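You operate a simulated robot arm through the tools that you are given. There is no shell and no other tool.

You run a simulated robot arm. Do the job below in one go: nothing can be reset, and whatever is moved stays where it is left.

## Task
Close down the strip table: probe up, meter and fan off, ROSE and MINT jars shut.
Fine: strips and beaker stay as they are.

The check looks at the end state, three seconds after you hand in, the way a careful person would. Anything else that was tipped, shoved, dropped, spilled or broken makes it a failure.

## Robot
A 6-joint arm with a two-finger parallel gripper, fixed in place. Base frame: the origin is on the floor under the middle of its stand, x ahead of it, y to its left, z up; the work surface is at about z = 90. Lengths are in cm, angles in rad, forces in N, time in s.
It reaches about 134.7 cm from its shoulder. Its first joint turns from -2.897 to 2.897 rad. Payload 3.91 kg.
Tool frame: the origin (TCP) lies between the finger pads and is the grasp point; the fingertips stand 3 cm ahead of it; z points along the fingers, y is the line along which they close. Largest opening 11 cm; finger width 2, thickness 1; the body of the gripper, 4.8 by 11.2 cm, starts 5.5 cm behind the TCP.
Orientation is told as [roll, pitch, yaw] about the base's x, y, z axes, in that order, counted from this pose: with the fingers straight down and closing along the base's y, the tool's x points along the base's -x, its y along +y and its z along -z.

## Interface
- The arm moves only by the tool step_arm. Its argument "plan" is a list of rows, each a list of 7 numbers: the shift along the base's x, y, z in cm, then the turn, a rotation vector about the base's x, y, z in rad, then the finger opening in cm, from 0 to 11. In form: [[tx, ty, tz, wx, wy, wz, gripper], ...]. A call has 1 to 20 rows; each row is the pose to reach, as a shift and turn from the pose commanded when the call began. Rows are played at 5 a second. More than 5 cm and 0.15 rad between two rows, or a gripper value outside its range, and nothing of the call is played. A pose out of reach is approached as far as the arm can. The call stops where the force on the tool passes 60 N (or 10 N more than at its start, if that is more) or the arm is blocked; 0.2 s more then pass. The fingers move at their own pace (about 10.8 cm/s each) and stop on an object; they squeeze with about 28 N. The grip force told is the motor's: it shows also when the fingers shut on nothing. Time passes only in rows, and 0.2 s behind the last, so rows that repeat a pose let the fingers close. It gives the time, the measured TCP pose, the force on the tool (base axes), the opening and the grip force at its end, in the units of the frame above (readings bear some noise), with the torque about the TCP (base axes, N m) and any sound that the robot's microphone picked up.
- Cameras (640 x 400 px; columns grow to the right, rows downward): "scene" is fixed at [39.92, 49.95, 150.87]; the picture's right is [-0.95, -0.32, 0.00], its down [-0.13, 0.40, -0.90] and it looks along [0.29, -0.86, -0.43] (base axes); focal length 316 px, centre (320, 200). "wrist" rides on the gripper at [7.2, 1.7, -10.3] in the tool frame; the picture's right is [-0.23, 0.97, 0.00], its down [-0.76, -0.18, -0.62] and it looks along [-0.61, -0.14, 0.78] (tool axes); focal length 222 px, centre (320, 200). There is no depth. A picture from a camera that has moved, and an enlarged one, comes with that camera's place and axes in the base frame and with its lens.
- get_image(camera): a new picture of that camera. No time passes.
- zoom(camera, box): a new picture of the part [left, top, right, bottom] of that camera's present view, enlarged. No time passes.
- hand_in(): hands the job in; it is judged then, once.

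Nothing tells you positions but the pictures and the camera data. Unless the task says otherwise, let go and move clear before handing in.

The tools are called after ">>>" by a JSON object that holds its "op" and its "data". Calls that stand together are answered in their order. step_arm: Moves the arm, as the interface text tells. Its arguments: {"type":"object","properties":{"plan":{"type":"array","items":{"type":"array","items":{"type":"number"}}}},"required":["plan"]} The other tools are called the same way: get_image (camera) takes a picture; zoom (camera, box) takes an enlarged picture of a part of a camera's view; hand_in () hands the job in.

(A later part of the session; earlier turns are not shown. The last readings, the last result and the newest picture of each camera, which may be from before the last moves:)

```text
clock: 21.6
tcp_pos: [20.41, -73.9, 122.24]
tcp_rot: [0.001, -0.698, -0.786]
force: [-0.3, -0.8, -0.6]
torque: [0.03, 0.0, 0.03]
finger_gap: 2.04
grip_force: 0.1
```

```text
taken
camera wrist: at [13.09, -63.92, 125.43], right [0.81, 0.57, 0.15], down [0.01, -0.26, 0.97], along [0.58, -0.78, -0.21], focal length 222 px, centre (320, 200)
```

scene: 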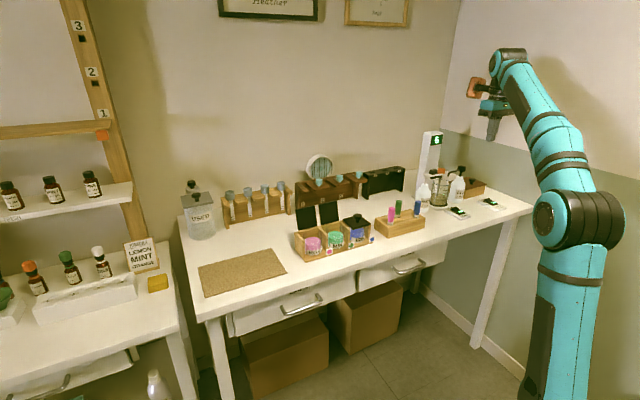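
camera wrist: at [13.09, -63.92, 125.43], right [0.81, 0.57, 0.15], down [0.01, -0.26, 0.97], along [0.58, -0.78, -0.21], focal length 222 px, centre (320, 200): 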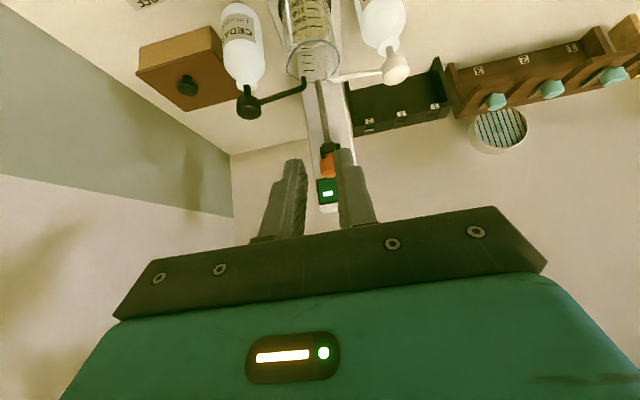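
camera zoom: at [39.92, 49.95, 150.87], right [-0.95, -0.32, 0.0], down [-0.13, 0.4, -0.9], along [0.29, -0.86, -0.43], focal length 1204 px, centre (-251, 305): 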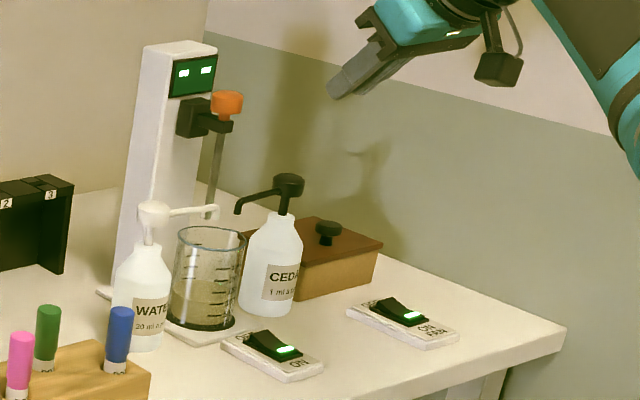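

The probe is up, and the beaker and bottles are undisturbed. Next is the meter switch: I'll close the fingers, set a 30° tilt and hover over its OFF end.

>>> {"op": "step_arm", "data": {"plan": [[0, 0, -2, 0.0615, 0.0615, 0, 0], [0, 0, -5, 0.123, 0.123, 0, 0], [1.0, -1.0, -9.5, 0.123, 0.123, 0, 0], [2.0, -2.0, -14, 0.123, 0.123, 0, 0], [3.0, -3.0, -18.5, 0.123, 0.123, 0, 0], [3.0, -3.0, -22, 0.123, 0.123, 0, 0], [3.0, -3.0, -24.5, 0.123, 0.123, 0, 0], [3.0, -3.0, -24.5, 0.123, 0.123, 0, 0]]}}

>>> {"op": "get_image", "data": {"camera": "wrist"}}

>>> {"op": "zoom", "data": {"camera": "scene", "box": [435, 180, 495, 225]}}

>>> {"op": "zoom", "data": {"camera": "wrist", "box": [260, 60, 380, 180]}}

```text
clock: 23.4
tcp_pos: [23.38, -77.02, 97.85]
tcp_rot: [-0.004, -0.524, -0.785]
force: [0.1, -0.1, -0.1]
torque: [0.01, 0.0, -0.01]
finger_gap: 0.02
grip_force: 28.3
```

```text
taken
camera wrist: at [16.67, -67.55, 103.03], right [0.83, 0.55, 0.11], down [0.12, -0.37, 0.92], along [0.55, -0.75, -0.37], focal length 222 px, centre (320, 200)
```

wrist: 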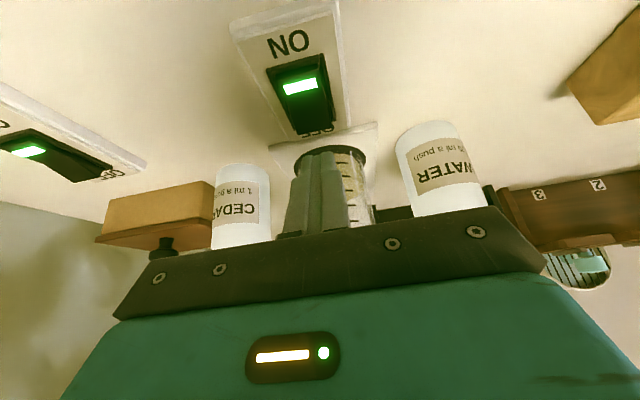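

```text
8.89 times, centred on (465, 202) of scene
camera zoom: at [39.92, 49.95, 150.87], right [-0.95, -0.32, 0.0], down [-0.13, 0.4, -0.9], along [0.29, -0.86, -0.43], focal length 2810 px, centre (-969, 178)
```

zoom: 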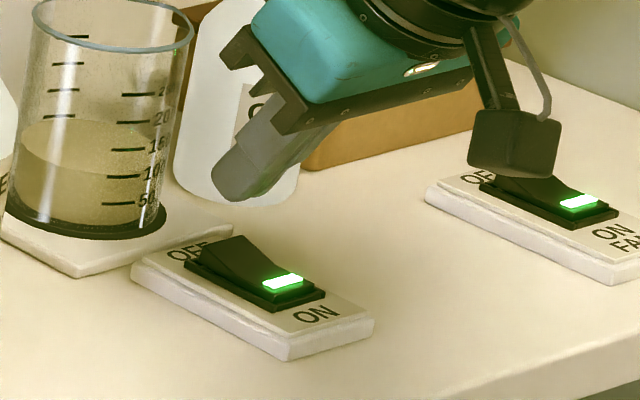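

```text
3.33 times, centred on (320, 120) of wrist
camera zoom: at [16.67, -67.55, 103.03], right [0.83, 0.55, 0.11], down [0.12, -0.37, 0.92], along [0.55, -0.75, -0.37], focal length 740 px, centre (320, 467)
```

zoom: 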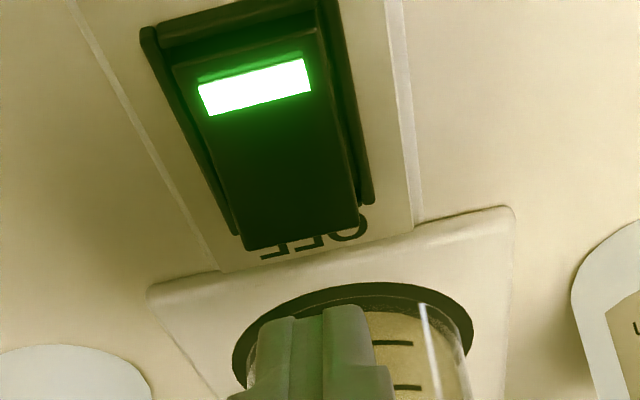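

The meter's raised OFF edge is at about d=72.6, s=-37.8, z=92.4, and the fingertips are right above it. I'll press down in small steps.

>>> {"op": "step_arm", "data": {"plan": [[0, 0, -1.0, 0, 0, 0, 0], [0, 0, -1.7, 0, 0, 0, 0], [0, 0, -2.2, 0, 0, 0, 0], [0, 0, -2.5, 0, 0, 0, 0], [0, 0, -2.8, 0, 0, 0, 0]]}}

>>> {"op": "zoom", "data": {"camera": "scene", "box": [435, 180, 495, 225]}}

>>> {"op": "zoom", "data": {"camera": "wrist", "box": [260, 60, 380, 180]}}

```text
clock: 24.6
tcp_pos: [23.32, -77.06, 95.38]
tcp_rot: [-0.004, -0.525, -0.784]
force: [2.3, -6.3, 14.1]
torque: [-0.25, -0.14, -0.01]
finger_gap: 0.0
grip_force: 27.6
heard: click
```

```text
8.89 times, centred on (465, 202) of scene
camera zoom: at [39.92, 49.95, 150.87], right [-0.95, -0.32, 0.0], down [-0.13, 0.4, -0.9], along [0.29, -0.86, -0.43], focal length 2810 px, centre (-969, 178)
```

zoom: 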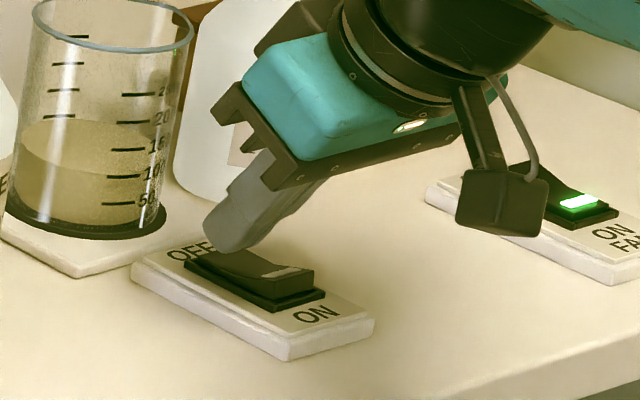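

```text
3.33 times, centred on (320, 120) of wrist
camera zoom: at [16.6, -67.49, 100.41], right [0.83, 0.55, 0.11], down [0.12, -0.37, 0.92], along [0.55, -0.75, -0.37], focal length 740 px, centre (320, 467)
```

zoom: 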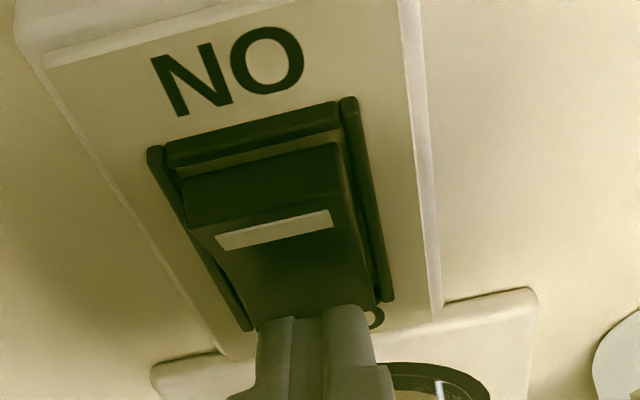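

The meter switch clicked off and its light is out. I'll rise and move over to the fan switch.

>>> {"op": "step_arm", "data": {"plan": [[0, 0, 2.5, 0, 0, 0, 0], [0, 0, 6, 0, 0, 0, 0], [-3.4, -3.4, 6, 0, 0, 0, 0], [-6.8, -6.8, 6, 0, 0, 0, 0], [-10.2, -10.2, 6, 0, 0, 0, 0], [-13.6, -13.6, 6, 0, 0, 0, 0], [-14.2, -13.8, 4, 0, 0, 0, 0], [-14.2, -13.8, 2.8, 0, 0, 0, 0], [-14.2, -13.8, 2.8, 0, 0, 0, 0]]}}

>>> {"op": "get_image", "data": {"camera": "wrist"}}

>>> {"op": "zoom", "data": {"camera": "scene", "box": [455, 175, 525, 225]}}

>>> {"op": "zoom", "data": {"camera": "wrist", "box": [260, 60, 380, 180]}}

```text
clock: 26.6
tcp_pos: [9.29, -91.03, 97.89]
tcp_rot: [-0.002, -0.523, -0.786]
force: [0.5, -0.4, 0.1]
torque: [-0.02, 0.01, -0.02]
finger_gap: 0.0
grip_force: 27.4
```

```text
taken
camera wrist: at [2.52, -81.4, 103.06], right [0.83, 0.55, 0.11], down [0.12, -0.37, 0.92], along [0.55, -0.75, -0.37], focal length 222 px, centre (320, 200)
```

wrist: 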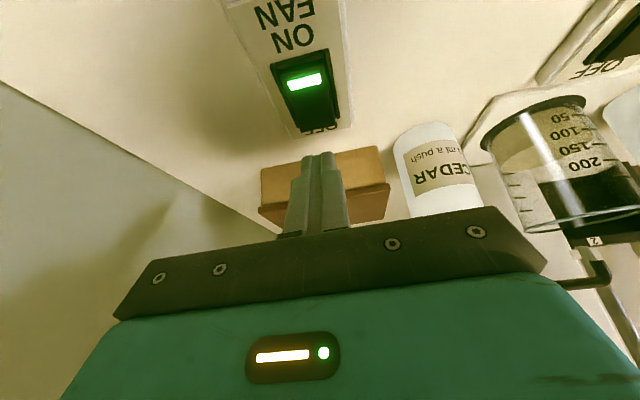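

```text
8.00 times, centred on (490, 200) of scene
camera zoom: at [39.92, 49.95, 150.87], right [-0.95, -0.32, 0.0], down [-0.13, 0.4, -0.9], along [0.29, -0.86, -0.43], focal length 2529 px, centre (-1040, 200)
```

zoom: 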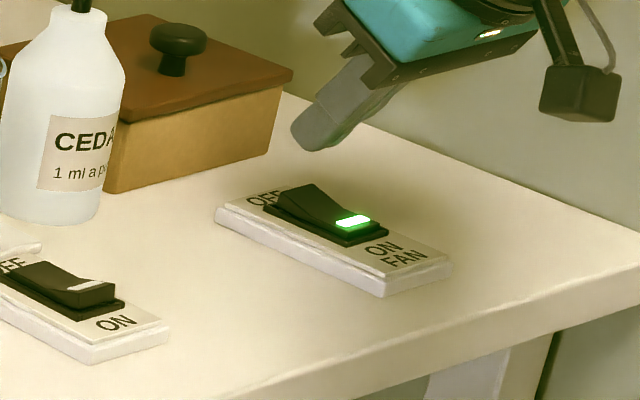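

```text
3.33 times, centred on (320, 120) of wrist
camera zoom: at [2.52, -81.4, 103.06], right [0.83, 0.55, 0.11], down [0.12, -0.37, 0.92], along [0.55, -0.75, -0.37], focal length 740 px, centre (320, 467)
```

zoom: 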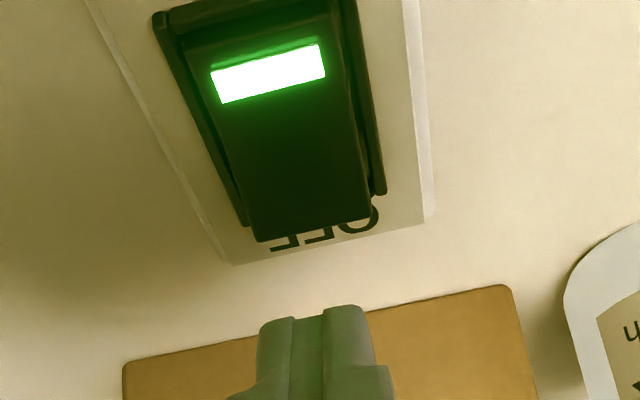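

The fan's raised OFF edge is at about d=72.0, s=-57.25. I'll shift slightly left and press the same way.

>>> {"op": "step_arm", "data": {"plan": [[0.18, 0.46, -0.5, 0, 0, 0, 0], [0.18, 0.46, -1.2, 0, 0, 0, 0], [0.18, 0.46, -1.8, 0, 0, 0, 0], [0.18, 0.46, -2.2, 0, 0, 0, 0], [0.18, 0.46, -2.5, 0, 0, 0, 0], [0.18, 0.46, -2.8, 0, 0, 0, 0]]}}

>>> {"op": "zoom", "data": {"camera": "scene", "box": [455, 175, 525, 225]}}

>>> {"op": "zoom", "data": {"camera": "wrist", "box": [260, 60, 380, 180]}}

```text
clock: 28.0
tcp_pos: [9.45, -90.45, 95.36]
tcp_rot: [-0.005, -0.526, -0.784]
force: [2.0, -7.9, 16.3]
torque: [-0.3, -0.19, -0.03]
finger_gap: 0.0
grip_force: 28.4
heard: click
```

```text
8.00 times, centred on (490, 200) of scene
camera zoom: at [39.92, 49.95, 150.87], right [-0.95, -0.32, 0.0], down [-0.13, 0.4, -0.9], along [0.29, -0.86, -0.43], focal length 2529 px, centre (-1040, 200)
```

zoom: 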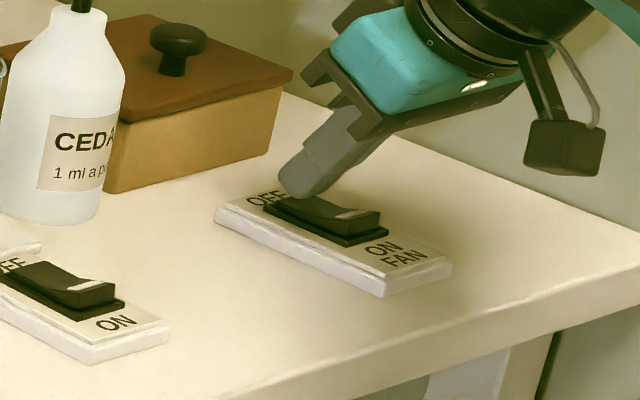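

```text
3.33 times, centred on (320, 120) of wrist
camera zoom: at [2.64, -80.92, 100.41], right [0.83, 0.55, 0.11], down [0.12, -0.37, 0.92], along [0.55, -0.75, -0.37], focal length 740 px, centre (320, 467)
```

zoom: 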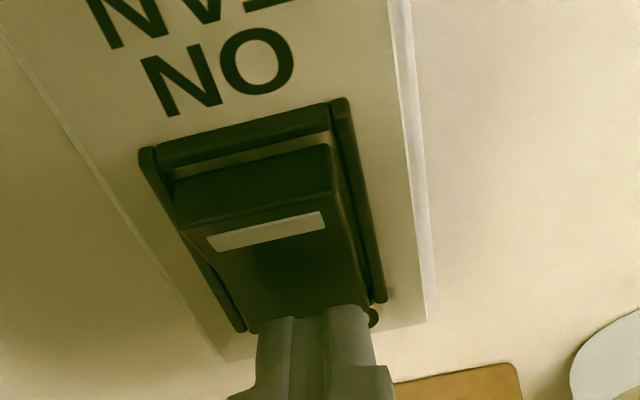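

Both switches are now off. I'll rise, back off toward the robot and sweep left to the jar box.

>>> {"op": "step_arm", "data": {"plan": [[0, 0, 3, 0, 0, 0, 0], [-1, 1, 7, 0, 0, 0, 0], [-2.5, 2.5, 11, 0, 0, 0, 0], [-4.5, 4.5, 15, 0, 0, 0, 0], [-6.4, 6.4, 19, 0, 0, 0, 0], [-6.4, 6.4, 23, 0, 0, 0, 0], [-3.0, 9.8, 23, 0, 0, 0, 0], [0.4, 13.2, 23, 0, 0, 0, 0], [3.8, 16.6, 23, 0, 0, 0, 0], [7.2, 20, 23, 0, 0, 0, 0], [10.6, 23.4, 23, 0, 0, 0, 0], [14, 26.8, 23, 0, 0, 0, 0], [17.4, 30.2, 23, 0, 0, 0, 0], [20.8, 33.6, 23, 0, 0, 0, 0], [24.2, 37, 23, 0, 0, 0, 0], [27.6, 40.4, 23, 0, 0, 0, 0], [31, 43.8, 23, 0, 0, 0, 0], [34.4, 47.2, 23, 0, 0, 0, 0], [37.8, 50.6, 23, 0, 0, 0, 0], [41.2, 54, 23, 0, 0, 0, 0]]}}

>>> {"op": "get_image", "data": {"camera": "wrist"}}

>>> {"op": "get_image", "data": {"camera": "scene"}}

```text
clock: 32.2
tcp_pos: [50.56, -36.15, 118.04]
tcp_rot: [-0.003, -0.524, -0.785]
force: [-0.2, -0.2, 1.2]
torque: [-0.03, -0.02, -0.01]
finger_gap: 0.0
grip_force: 27.6
```

```text
taken
camera wrist: at [43.84, -26.64, 123.15], right [0.83, 0.55, 0.11], down [0.12, -0.37, 0.92], along [0.55, -0.75, -0.37], focal length 222 px, centre (320, 200)
```

wrist: 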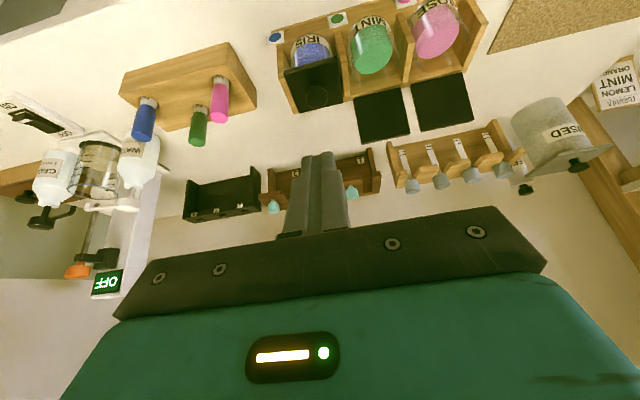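

```text
taken
```

scene: 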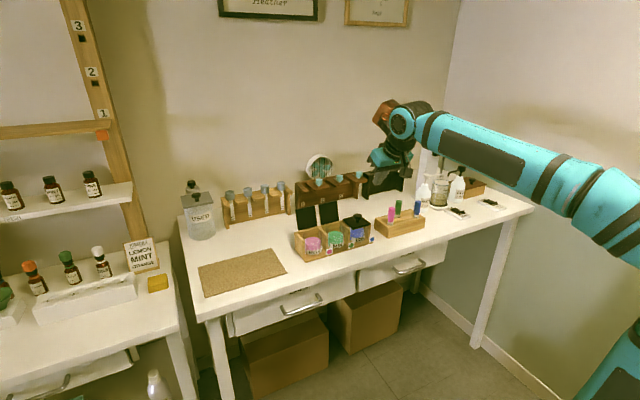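

The display reads "OFF". I'll slide further left to face the ROSE and MINT lids and look closely.

>>> {"op": "step_arm", "data": {"plan": [[3, 3, 0, 0, 0, 0, 0], [6, 6, 0, 0, 0, 0, 0], [8.3, 8.3, 0, 0, 0, 0, 0], [8.3, 8.3, 0, 0, 0, 0, 0]]}}

>>> {"op": "get_image", "data": {"camera": "wrist"}}

>>> {"op": "zoom", "data": {"camera": "wrist", "box": [200, 0, 420, 150]}}

>>> {"op": "zoom", "data": {"camera": "scene", "box": [285, 190, 385, 265]}}

```text
clock: 33.2
tcp_pos: [58.89, -27.9, 118.27]
tcp_rot: [0.0, -0.524, -0.785]
force: [-0.2, -0.3, 0.1]
torque: [-0.01, 0.01, 0.0]
finger_gap: 0.0
grip_force: 28.1
```

```text
taken
camera wrist: at [52.19, -18.46, 123.28], right [0.83, 0.55, 0.11], down [0.12, -0.37, 0.92], along [0.55, -0.75, -0.37], focal length 222 px, centre (320, 200)
```

wrist: 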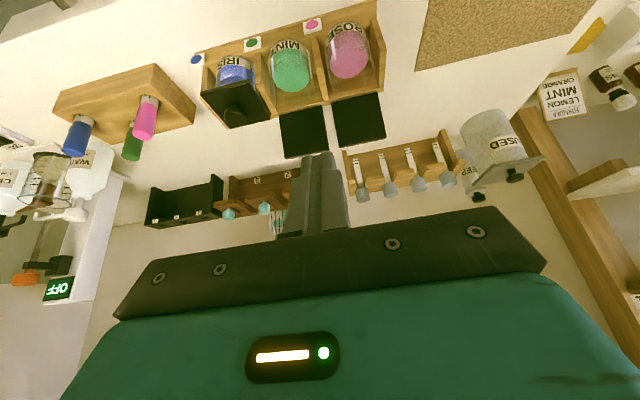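

```text
2.67 times, centred on (310, 75) of wrist
camera zoom: at [52.19, -18.46, 123.28], right [0.83, 0.55, 0.11], down [0.12, -0.37, 0.92], along [0.55, -0.75, -0.37], focal length 592 px, centre (347, 533)
```

zoom: 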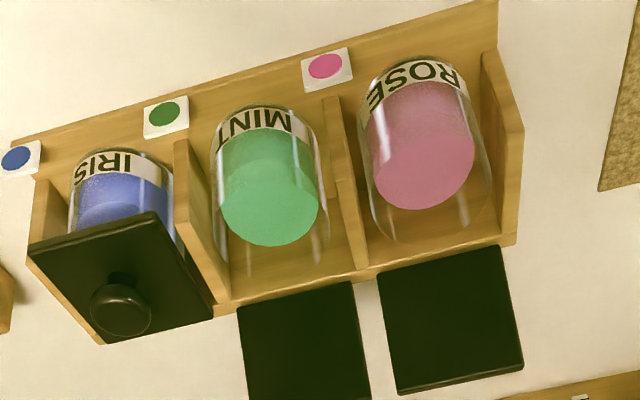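

```text
5.33 times, centred on (335, 228) of scene
camera zoom: at [39.92, 49.95, 150.87], right [-0.95, -0.32, 0.0], down [-0.13, 0.4, -0.9], along [0.29, -0.86, -0.43], focal length 1686 px, centre (240, 53)
```

zoom: 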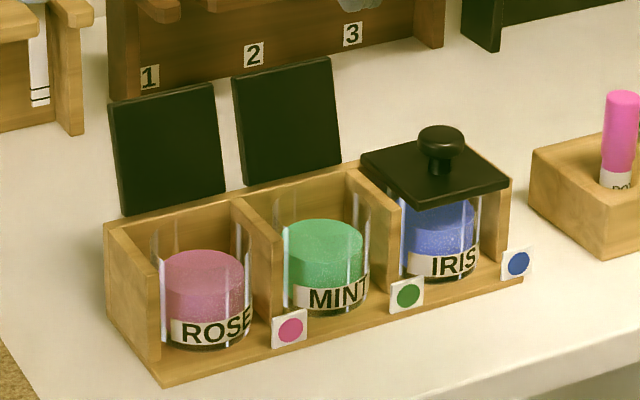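

The hinges are at about d=76.4, z=97.3 and the lids lean back about 16°, with tops at d=78.3, z=104. ROSE is centred at s=26.7 and MINT at s=18.4. I'll stand the tool upright, pass over the lids and come down behind ROSE.

>>> {"op": "step_arm", "data": {"plan": [[1.0, -0.5, 0.5, 0.0926, 0.0926, 0, 0], [4.5, -2.8, 0.5, 0.1852, 0.1852, 0, 0], [8.2, -5.2, 0.5, 0.2778, 0.2778, 0, 0], [11.7, -7.4, 0.5, 0.3705, 0.3705, 0, 0], [15.2, -9.6, 0.5, 0.3705, 0.3705, 0, 0], [18.67, -11.88, 0.5, 0.3705, 0.3705, 0, 0], [18.67, -11.88, 0.5, 0.3705, 0.3705, 0, 0]]}}

>>> {"op": "get_image", "data": {"camera": "wrist"}}

>>> {"op": "zoom", "data": {"camera": "scene", "box": [270, 130, 400, 265]}}

```text
clock: 34.8
tcp_pos: [77.54, -39.8, 118.41]
tcp_rot: [-0.002, 0.002, -0.786]
force: [1.2, 0.1, -0.2]
torque: [0.06, 0.02, 0.04]
finger_gap: 0.0
grip_force: 27.7
```

```text
taken
camera wrist: at [73.71, -33.3, 128.59], right [0.85, 0.53, 0.0], down [0.41, -0.66, 0.62], along [0.33, -0.53, -0.78], focal length 222 px, centre (320, 200)
```

wrist: 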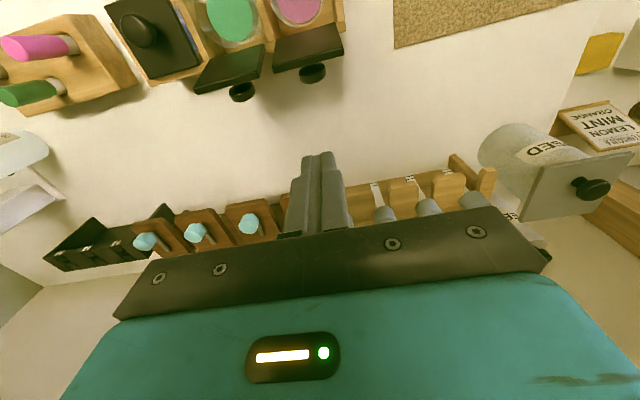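

```text
2.96 times, centred on (335, 198) of scene
camera zoom: at [39.92, 49.95, 150.87], right [-0.95, -0.32, 0.0], down [-0.13, 0.4, -0.9], along [0.29, -0.86, -0.43], focal length 937 px, centre (276, 207)
```

zoom: 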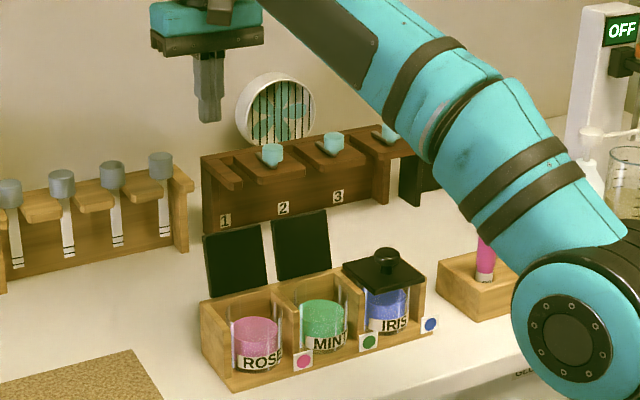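

I'm above and behind the ROSE lid, whose knob is on its wall side. I'll descend so the fingertips are level with the lid's upper edge.

>>> {"op": "step_arm", "data": {"plan": [[0, 0, -4.5, 0, 0, 0, 0], [0, 0, -9, 0, 0, 0, 0], [0, 0, -12, 0, 0, 0, 0], [0, 0, -13.1, 0, 0, 0, 0], [0, 0, -13.1, 0, 0, 0, 0]]}}

>>> {"op": "get_image", "data": {"camera": "wrist"}}

>>> {"op": "zoom", "data": {"camera": "scene", "box": [285, 175, 385, 265]}}

```text
clock: 36.0
tcp_pos: [77.56, -40.06, 105.58]
tcp_rot: [-0.003, 0.0, -0.786]
force: [0.1, 0.3, 0.2]
torque: [-0.01, 0.02, -0.04]
finger_gap: 0.0
grip_force: 28.4
```

```text
taken
camera wrist: at [73.7, -33.46, 115.68], right [0.85, 0.53, 0.0], down [0.41, -0.66, 0.62], along [0.33, -0.53, -0.78], focal length 222 px, centre (320, 200)
```

wrist: 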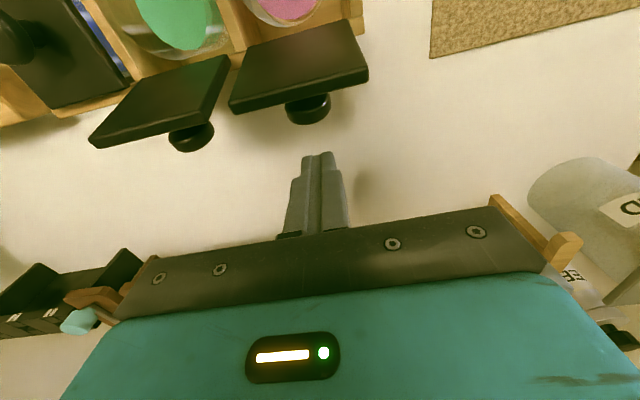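

```text
4.44 times, centred on (335, 220) of scene
camera zoom: at [39.92, 49.95, 150.87], right [-0.95, -0.32, 0.0], down [-0.13, 0.4, -0.9], along [0.29, -0.86, -0.43], focal length 1405 px, centre (253, 111)
```

zoom: 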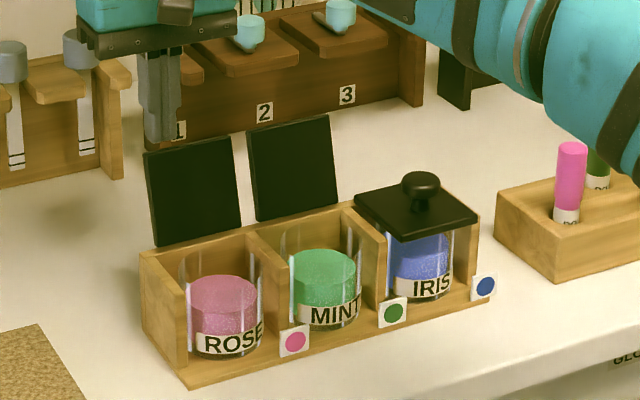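

The fingertips are behind the lid's upper edge at z≈102.6. I'll pull toward the robot slowly to swing the lid past vertical.

>>> {"op": "step_arm", "data": {"plan": [[-1.06, 1.06, 0, 0, 0, 0, 0], [-1.77, 1.77, 0, 0, 0, 0, 0], [-2.3, 2.3, 0, 0, 0, 0, 0], [-2.8, 2.8, 0, 0, 0, 0, 0], [-3.3, 3.3, 0, 0, 0, 0, 0], [-3.8, 3.8, 0, 0, 0, 0, 0], [-4.3, 4.3, 0, 0, 0, 0, 0]]}}

>>> {"op": "get_image", "data": {"camera": "wrist"}}

>>> {"op": "zoom", "data": {"camera": "scene", "box": [285, 175, 385, 265]}}

```text
clock: 37.4
tcp_pos: [73.82, -36.48, 106.03]
tcp_rot: [0.0, -0.007, -0.787]
force: [1.8, -2.6, 10.5]
torque: [-0.12, -0.15, -0.04]
finger_gap: 0.0
grip_force: 28.2
stopped in row 6: the force on the tool passed its limit at 72 N (the readings are from after the stop); the commanded pose is now the measured one
```

```text
taken
camera wrist: at [69.97, -29.81, 116.09], right [0.85, 0.53, 0.0], down [0.41, -0.66, 0.63], along [0.34, -0.53, -0.78], focal length 222 px, centre (320, 200)
```

wrist: 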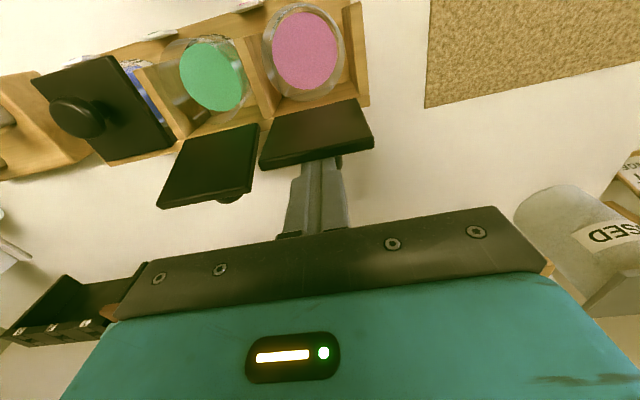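

```text
4.44 times, centred on (335, 220) of scene
camera zoom: at [39.92, 49.95, 150.87], right [-0.95, -0.32, 0.0], down [-0.13, 0.4, -0.9], along [0.29, -0.86, -0.43], focal length 1405 px, centre (253, 111)
```

zoom: 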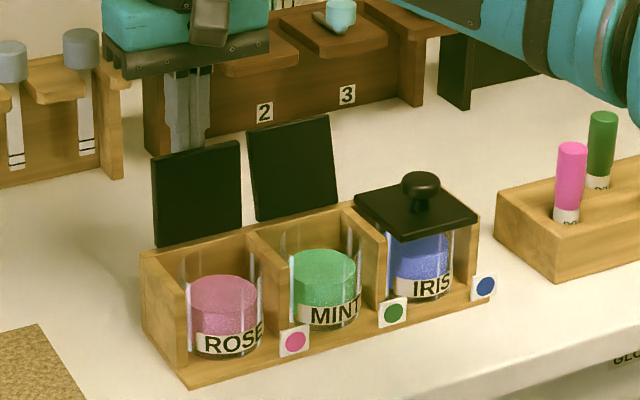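

The bare push stopped with the fingertips jammed on top of the lid's knob, which rises as the lid swings. I'll back off and open the fingers so they straddle the knob.

>>> {"op": "step_arm", "data": {"plan": [[0.7, -0.7, 0.3, 0, 0, 0, 0], [2.1, -2.1, 0.5, 0, 0, 0, 0], [3.5, -3.5, 0.5, 0, 0, 0, 2], [3.5, -3.5, 0.5, 0, 0, 0, 3.7], [3.5, -3.5, 0.5, 0, 0, 0, 3.7]]}}

>>> {"op": "get_image", "data": {"camera": "wrist"}}

>>> {"op": "zoom", "data": {"camera": "wrist", "box": [200, 0, 420, 180]}}

>>> {"op": "zoom", "data": {"camera": "scene", "box": [285, 175, 385, 265]}}

```text
clock: 38.5
tcp_pos: [77.45, -39.83, 106.39]
tcp_rot: [0.001, -0.007, -0.785]
force: [-0.3, -0.3, 0.4]
torque: [0.0, -0.02, -0.03]
finger_gap: 3.68
grip_force: 0.2
```

```text
taken
camera wrist: at [73.52, -33.31, 116.51], right [0.85, 0.53, 0.0], down [0.41, -0.66, 0.63], along [0.33, -0.53, -0.78], focal length 222 px, centre (320, 200)
```

wrist: 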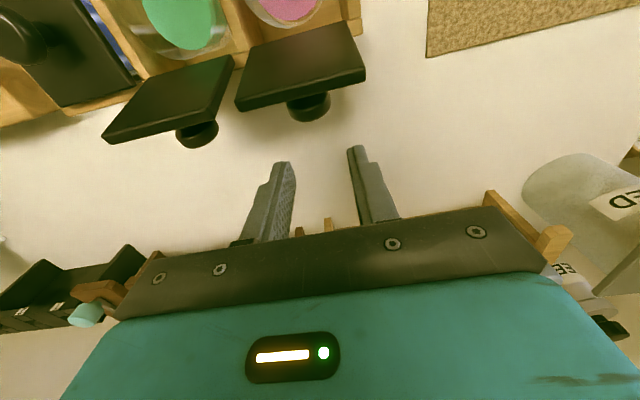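

```text
2.22 times, centred on (310, 90) of wrist
camera zoom: at [73.52, -33.31, 116.51], right [0.85, 0.53, 0.0], down [0.41, -0.66, 0.63], along [0.33, -0.53, -0.78], focal length 494 px, centre (342, 444)
```

zoom: 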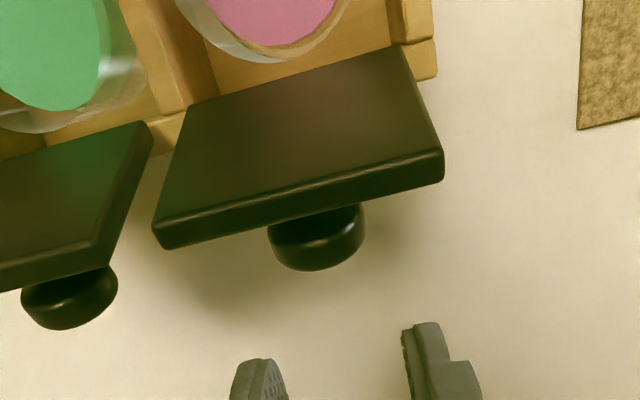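

```text
4.44 times, centred on (335, 220) of scene
camera zoom: at [39.92, 49.95, 150.87], right [-0.95, -0.32, 0.0], down [-0.13, 0.4, -0.9], along [0.29, -0.86, -0.43], focal length 1405 px, centre (253, 111)
```

zoom: 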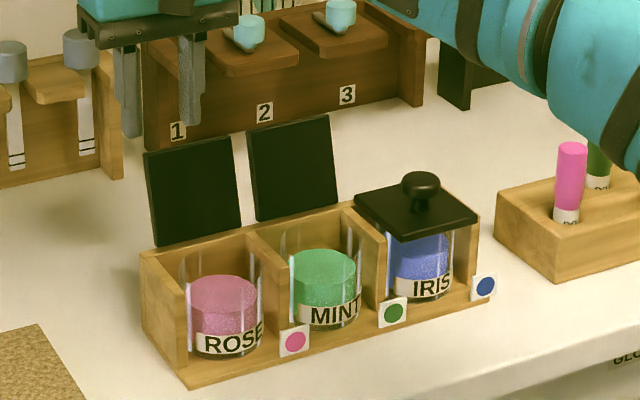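

The hinge swings freely and falls back open. I'll instead straddle the ROSE knob (about d=79.6, s=26.6, z=100.1, 3 cm wide), grip it and carry it along its arc so the lid closes under control.

>>> {"op": "step_arm", "data": {"plan": [[0, 0, -1.5, 0, 0, 0, 4.6], [0, 0, -3, 0, 0, 0, 4.6], [0, 0, -4.3, 0, 0, 0, 4.6], [-0.7, 0.7, -4.3, 0, 0, 0, 4.6], [-1.4, 1.4, -4.3, 0, 0, 0, 4.6], [-2.0, 2.0, -4.3, 0, 0, 0, 4.6], [-2.0, 2.0, -4.3, 0, 0, 0, 4.6]]}}

>>> {"op": "zoom", "data": {"camera": "wrist", "box": [200, 40, 420, 220]}}

>>> {"op": "zoom", "data": {"camera": "scene", "box": [285, 175, 385, 265]}}

```text
clock: 40.1
tcp_pos: [75.37, -37.82, 102.23]
tcp_rot: [0.0, -0.007, -0.786]
force: [-0.2, -0.1, -0.2]
torque: [-0.03, 0.0, -0.03]
finger_gap: 4.58
grip_force: 0.1
```

```text
2.22 times, centred on (310, 130) of wrist
camera zoom: at [71.5, -31.32, 112.29], right [0.85, 0.53, 0.0], down [0.41, -0.66, 0.63], along [0.33, -0.53, -0.78], focal length 494 px, centre (342, 356)
```

zoom: 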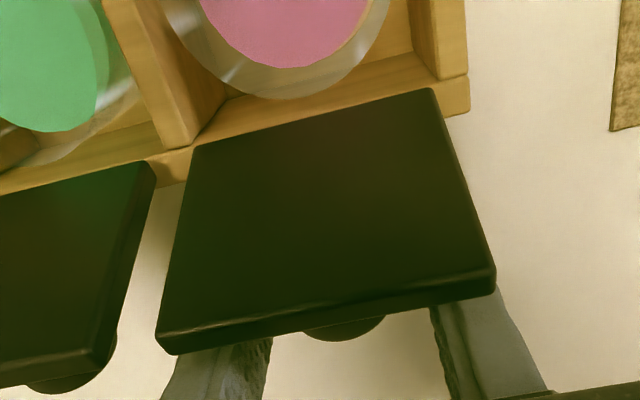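

```text
4.44 times, centred on (335, 220) of scene
camera zoom: at [39.92, 49.95, 150.87], right [-0.95, -0.32, 0.0], down [-0.13, 0.4, -0.9], along [0.29, -0.86, -0.43], focal length 1405 px, centre (253, 111)
```

zoom: 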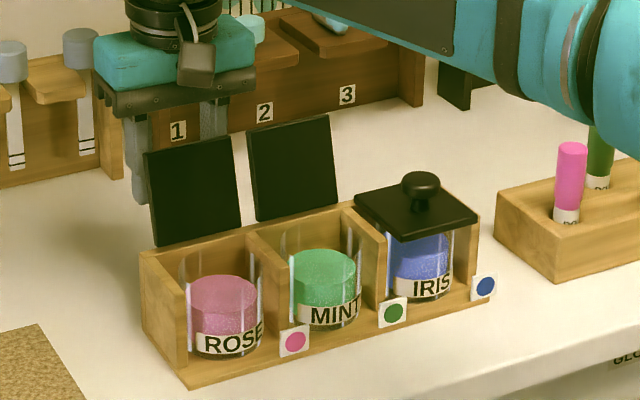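

The fingers are behind the lid on either side of the knob with no contact. Before gripping I'll check the whole scene to make sure the arm links are clear of the pens.

>>> {"op": "get_image", "data": {"camera": "scene"}}

>>> {"op": "get_image", "data": {"camera": "wrist"}}

```text
taken
```

scene: 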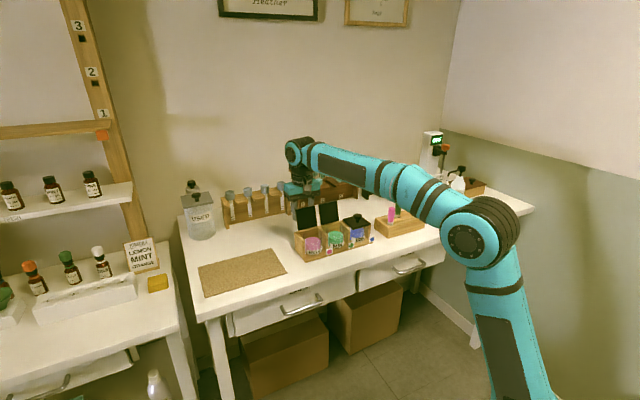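

```text
taken
camera wrist: at [71.5, -31.32, 112.29], right [0.85, 0.53, 0.0], down [0.41, -0.66, 0.63], along [0.33, -0.53, -0.78], focal length 222 px, centre (320, 200)
```

wrist: 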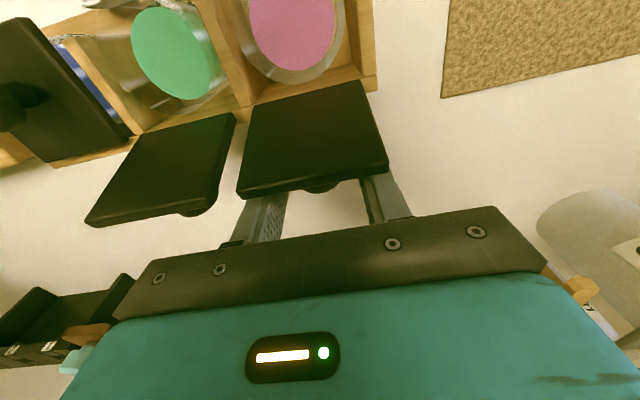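

All links are well above the table. I'll close on the ROSE knob now.

>>> {"op": "step_arm", "data": {"plan": [[0, 0, 0, 0, 0, 0, 3.6], [0, 0, 0, 0, 0, 0, 2.8], [0, 0, 0, 0, 0, 0, 1.5], [0, 0, 0, 0, 0, 0, 0], [0, 0, 0, 0, 0, 0, 0]]}}

>>> {"op": "zoom", "data": {"camera": "wrist", "box": [200, 40, 420, 220]}}

>>> {"op": "zoom", "data": {"camera": "scene", "box": [285, 175, 385, 265]}}

```text
clock: 41.4
tcp_pos: [75.35, -37.86, 102.2]
tcp_rot: [-0.001, -0.005, -0.785]
force: [0.8, 0.5, -0.4]
torque: [0.0, -0.02, -0.01]
finger_gap: 2.9
grip_force: 45.0
```

```text
2.22 times, centred on (310, 130) of wrist
camera zoom: at [71.5, -31.32, 112.3], right [0.85, 0.53, 0.0], down [0.41, -0.66, 0.63], along [0.33, -0.53, -0.78], focal length 494 px, centre (342, 356)
```

zoom: 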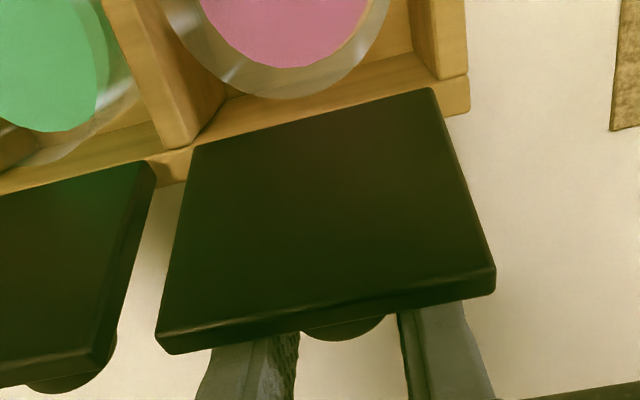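

```text
4.44 times, centred on (335, 220) of scene
camera zoom: at [39.92, 49.95, 150.87], right [-0.95, -0.32, 0.0], down [-0.13, 0.4, -0.9], along [0.29, -0.86, -0.43], focal length 1405 px, centre (253, 111)
```

zoom: 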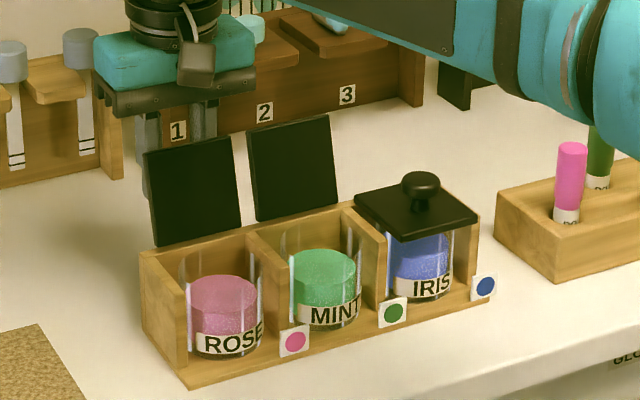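

The knob is gripped at 2.9 cm with almost no force. I'll carry it along its arc about the hinge, starting with the first 30°.

>>> {"op": "step_arm", "data": {"plan": [[-0.18, 0.18, 0.26, 0, 0, 0, 0], [-0.37, 0.37, 0.49, 0, 0, 0, 0], [-0.58, 0.58, 0.7, 0, 0, 0, 0], [-0.8, 0.8, 0.885, 0, 0, 0, 0]]}}

>>> {"op": "zoom", "data": {"camera": "scene", "box": [285, 175, 385, 265]}}

```text
clock: 42.4
tcp_pos: [74.75, -37.19, 102.87]
tcp_rot: [0.0, -0.008, -0.785]
force: [10.6, -17.1, -9.5]
torque: [-0.98, -0.89, 0.01]
finger_gap: 2.93
grip_force: 44.3
```

```text
4.44 times, centred on (335, 220) of scene
camera zoom: at [39.92, 49.95, 150.87], right [-0.95, -0.32, 0.0], down [-0.13, 0.4, -0.9], along [0.29, -0.86, -0.43], focal length 1405 px, centre (253, 111)
```

zoom: 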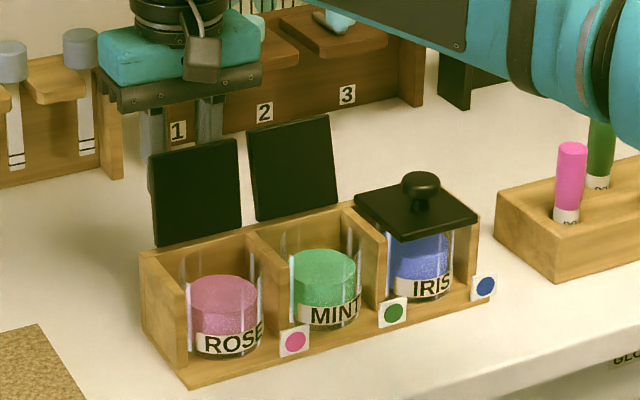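

The pads resist pivoting on the knob, so force is building up. I'll loosen the squeeze to just touching so the knob can turn between the pads.

>>> {"op": "step_arm", "data": {"plan": [[0, 0, 0, 0, 0, 0, 2.88], [0, 0, 0, 0, 0, 0, 2.88]]}}

>>> {"op": "zoom", "data": {"camera": "scene", "box": [285, 175, 385, 265]}}

```text
clock: 43.0
tcp_pos: [74.62, -37.04, 102.93]
tcp_rot: [0.001, -0.005, -0.784]
force: [-4.4, -3.0, 0.0]
torque: [0.0, 0.11, 0.03]
finger_gap: 3.13
grip_force: 2.1
```

```text
4.44 times, centred on (335, 220) of scene
camera zoom: at [39.92, 49.95, 150.87], right [-0.95, -0.32, 0.0], down [-0.13, 0.4, -0.9], along [0.29, -0.86, -0.43], focal length 1405 px, centre (253, 111)
```

zoom: 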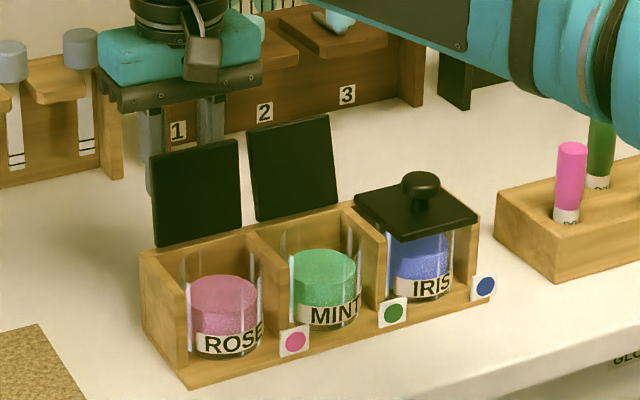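

Only a 2 N pinch remains and the lid keeps following. I'll continue along the arc to about 50°.

>>> {"op": "step_arm", "data": {"plan": [[-0.23, 0.23, 0.156, 0, 0, 0, 2.88], [-0.468, 0.468, 0.283, 0, 0, 0, 2.88], [-0.713, 0.713, 0.38, 0, 0, 0, 2.88], [-0.964, 0.964, 0.446, 0, 0, 0, 2.88], [-1.218, 1.218, 0.481, 0, 0, 0, 2.88], [-1.472, 1.472, 0.485, 0, 0, 0, 2.88]]}}

>>> {"op": "zoom", "data": {"camera": "scene", "box": [285, 175, 385, 265]}}

>>> {"op": "zoom", "data": {"camera": "wrist", "box": [200, 40, 420, 220]}}

```text
clock: 44.4
tcp_pos: [73.05, -35.59, 103.42]
tcp_rot: [-0.001, -0.008, -0.785]
force: [-1.3, -1.9, 1.7]
torque: [-0.08, -0.06, -0.04]
finger_gap: 3.02
grip_force: 1.5
```

```text
4.44 times, centred on (335, 220) of scene
camera zoom: at [39.92, 49.95, 150.87], right [-0.95, -0.32, 0.0], down [-0.13, 0.4, -0.9], along [0.29, -0.86, -0.43], focal length 1405 px, centre (253, 111)
```

zoom: 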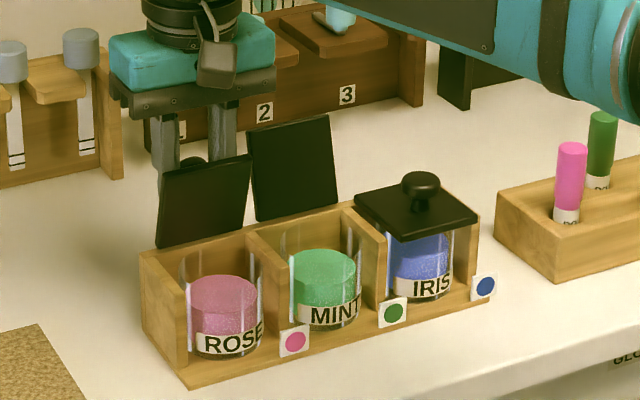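

```text
2.22 times, centred on (310, 130) of wrist
camera zoom: at [69.21, -29.03, 113.55], right [0.85, 0.53, 0.0], down [0.41, -0.66, 0.63], along [0.33, -0.53, -0.78], focal length 494 px, centre (342, 356)
```

zoom: 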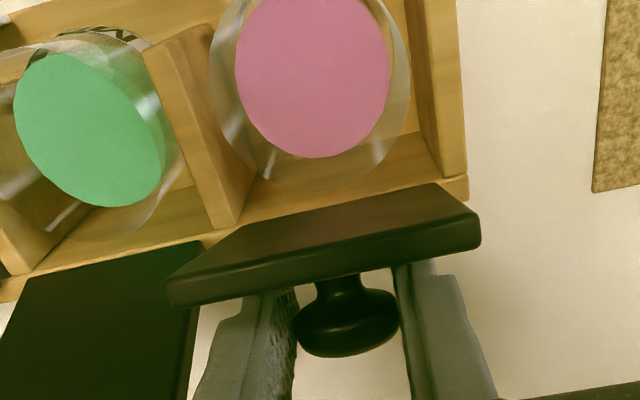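

The lid is past vertical and still held by the light pinch. I'll continue along the arc.

>>> {"op": "step_arm", "data": {"plan": [[-0.254, 0.254, -0.028, 0, 0, 0, 2.85], [-0.506, 0.506, -0.087, 0, 0, 0, 2.85], [-0.752, 0.752, -0.176, 0, 0, 0, 2.85], [-0.993, 0.993, -0.296, 0, 0, 0, 2.85], [-1.224, 1.224, -0.445, 0, 0, 0, 2.85], [-1.446, 1.446, -0.622, 0, 0, 0, 2.85]]}}

>>> {"op": "zoom", "data": {"camera": "scene", "box": [285, 175, 385, 265]}}

>>> {"op": "zoom", "data": {"camera": "wrist", "box": [200, 40, 420, 220]}}

```text
clock: 45.8
tcp_pos: [71.63, -34.22, 102.77]
tcp_rot: [0.0, -0.007, -0.785]
force: [-4.0, -1.7, -0.1]
torque: [-0.03, 0.03, 0.04]
finger_gap: 3.06
grip_force: 1.9
```

```text
4.44 times, centred on (335, 220) of scene
camera zoom: at [39.92, 49.95, 150.87], right [-0.95, -0.32, 0.0], down [-0.13, 0.4, -0.9], along [0.29, -0.86, -0.43], focal length 1405 px, centre (253, 111)
```

zoom: 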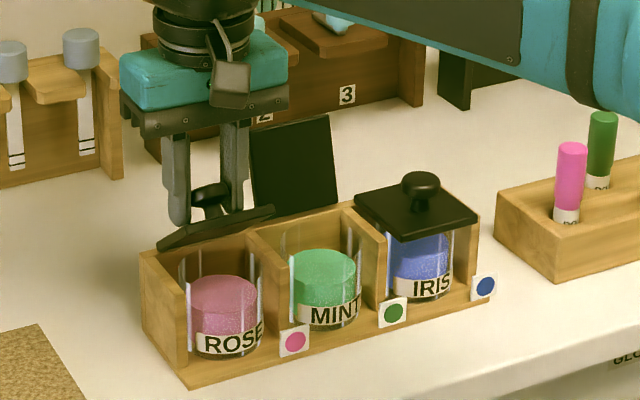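

```text
2.22 times, centred on (310, 130) of wrist
camera zoom: at [67.8, -27.57, 112.95], right [0.85, 0.53, 0.0], down [0.41, -0.66, 0.63], along [0.33, -0.53, -0.78], focal length 494 px, centre (342, 356)
```

zoom: 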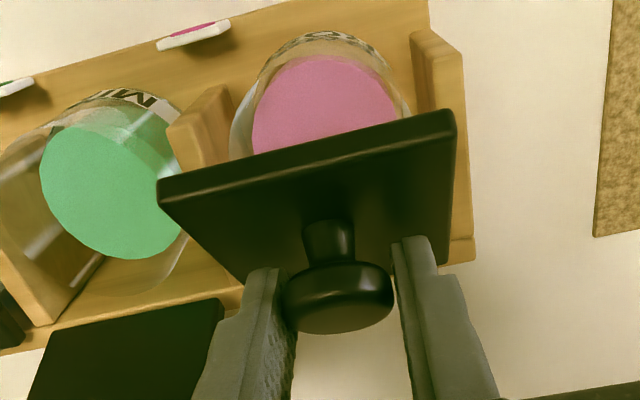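

The ROSE lid is about two-thirds closed and fully controlled. I'll finish the arc.

>>> {"op": "step_arm", "data": {"plan": [[-0.211, 0.211, -0.203, 0, 0, 0, 2.85], [-0.407, 0.407, -0.432, 0, 0, 0, 2.85], [-0.59, 0.59, -0.684, 0, 0, 0, 2.85], [-0.755, 0.755, -0.958, 0, 0, 0, 2.85]]}}

>>> {"op": "zoom", "data": {"camera": "scene", "box": [285, 175, 385, 265]}}

>>> {"op": "zoom", "data": {"camera": "wrist", "box": [200, 40, 420, 220]}}

```text
clock: 46.8
tcp_pos: [70.91, -33.38, 101.75]
tcp_rot: [0.001, -0.006, -0.786]
force: [-3.4, -2.0, 0.6]
torque: [-0.06, 0.03, 0.02]
finger_gap: 3.04
grip_force: 1.0
```

```text
4.44 times, centred on (335, 220) of scene
camera zoom: at [39.92, 49.95, 150.87], right [-0.95, -0.32, 0.0], down [-0.13, 0.4, -0.9], along [0.29, -0.86, -0.43], focal length 1405 px, centre (253, 111)
```

zoom: 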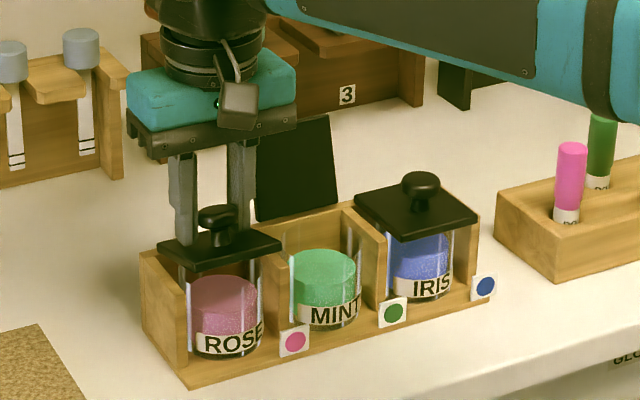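

```text
2.22 times, centred on (310, 130) of wrist
camera zoom: at [66.99, -26.77, 111.94], right [0.85, 0.53, 0.0], down [0.41, -0.66, 0.63], along [0.33, -0.53, -0.78], focal length 494 px, centre (342, 356)
```

zoom: 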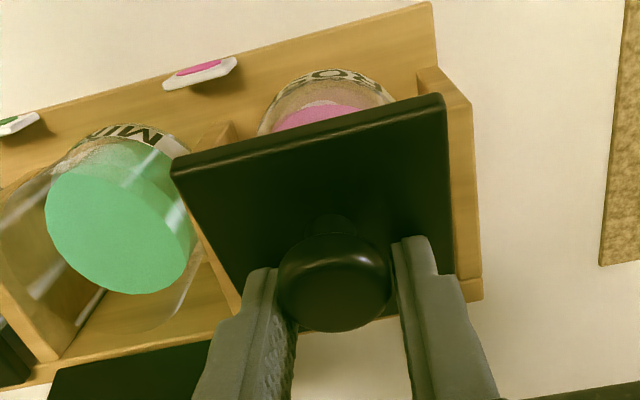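

The lid is nearly down. I'll lower it the last bit while watching for contact.

>>> {"op": "step_arm", "data": {"plan": [[-0.1, 0.1, -0.2, 0, 0, 0, 2.85], [-0.18, 0.18, -0.4, 0, 0, 0, 2.85], [-0.25, 0.25, -0.6, 0, 0, 0, 2.85]]}}

>>> {"op": "zoom", "data": {"camera": "scene", "box": [285, 185, 385, 260]}}

>>> {"op": "zoom", "data": {"camera": "wrist", "box": [200, 40, 420, 220]}}

```text
clock: 47.5
tcp_pos: [70.68, -33.13, 101.36]
tcp_rot: [0.001, -0.006, -0.783]
force: [0.2, 0.1, 0.6]
torque: [0.01, 0.0, -0.02]
finger_gap: 2.98
grip_force: 20.1
```

```text
5.33 times, centred on (335, 222) of scene
camera zoom: at [39.92, 49.95, 150.87], right [-0.95, -0.32, 0.0], down [-0.13, 0.4, -0.9], along [0.29, -0.86, -0.43], focal length 1686 px, centre (240, 80)
```

zoom: 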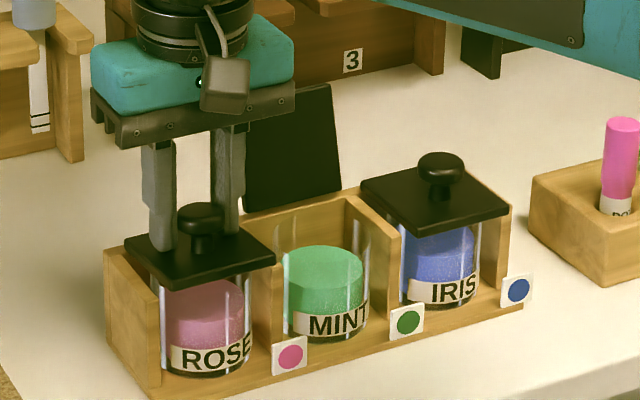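

```text
2.22 times, centred on (310, 130) of wrist
camera zoom: at [66.74, -26.56, 111.39], right [0.85, 0.53, 0.0], down [0.41, -0.66, 0.63], along [0.33, -0.53, -0.78], focal length 494 px, centre (342, 356)
```

zoom: 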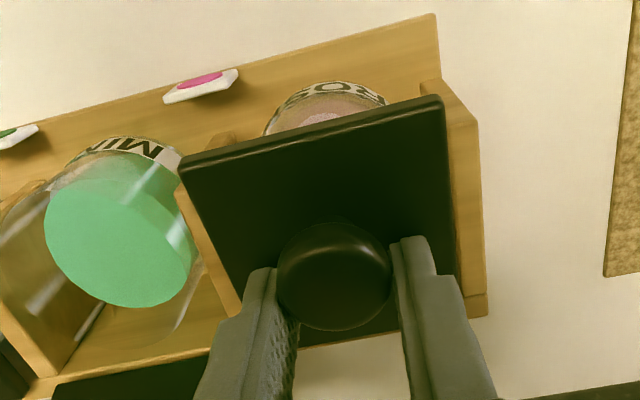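

The lid looks flat on the jar. I'll open the fingers and rise straight up to check.

>>> {"op": "step_arm", "data": {"plan": [[0, 0, 0, 0, 0, 0, 3.6], [0, 0, 0, 0, 0, 0, 4.4], [0, 0, 1, 0, 0, 0, 4.4], [0, 0, 3, 0, 0, 0, 4.4], [0, 0, 6.5, 0, 0, 0, 4.4], [0, 0, 10.5, 0, 0, 0, 4.4], [0, 0, 10.5, 0, 0, 0, 4.4]]}}

>>> {"op": "zoom", "data": {"camera": "scene", "box": [285, 185, 385, 260]}}

>>> {"op": "get_image", "data": {"camera": "wrist"}}

```text
clock: 49.1
tcp_pos: [70.51, -33.29, 111.65]
tcp_rot: [0.0, -0.008, -0.787]
force: [0.2, 0.0, 0.4]
torque: [-0.06, -0.02, -0.02]
finger_gap: 4.39
grip_force: 0.1
```

```text
5.33 times, centred on (335, 222) of scene
camera zoom: at [39.92, 49.95, 150.87], right [-0.95, -0.32, 0.0], down [-0.13, 0.4, -0.9], along [0.29, -0.86, -0.43], focal length 1686 px, centre (240, 80)
```

zoom: 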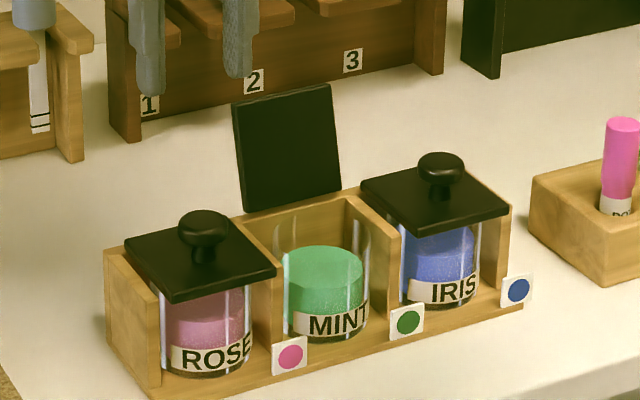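

```text
taken
camera wrist: at [66.6, -26.63, 121.83], right [0.85, 0.53, 0.0], down [0.41, -0.66, 0.63], along [0.33, -0.53, -0.78], focal length 222 px, centre (320, 200)
```

wrist: 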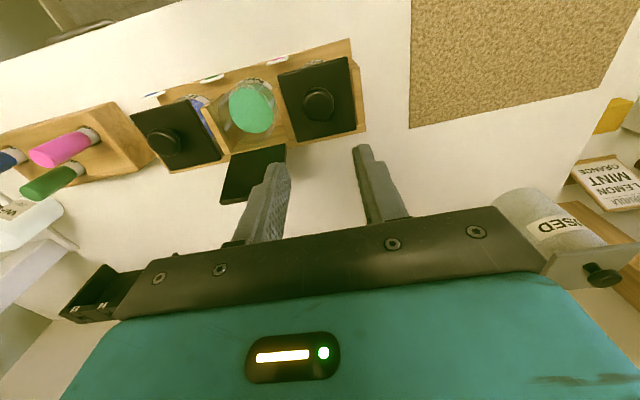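

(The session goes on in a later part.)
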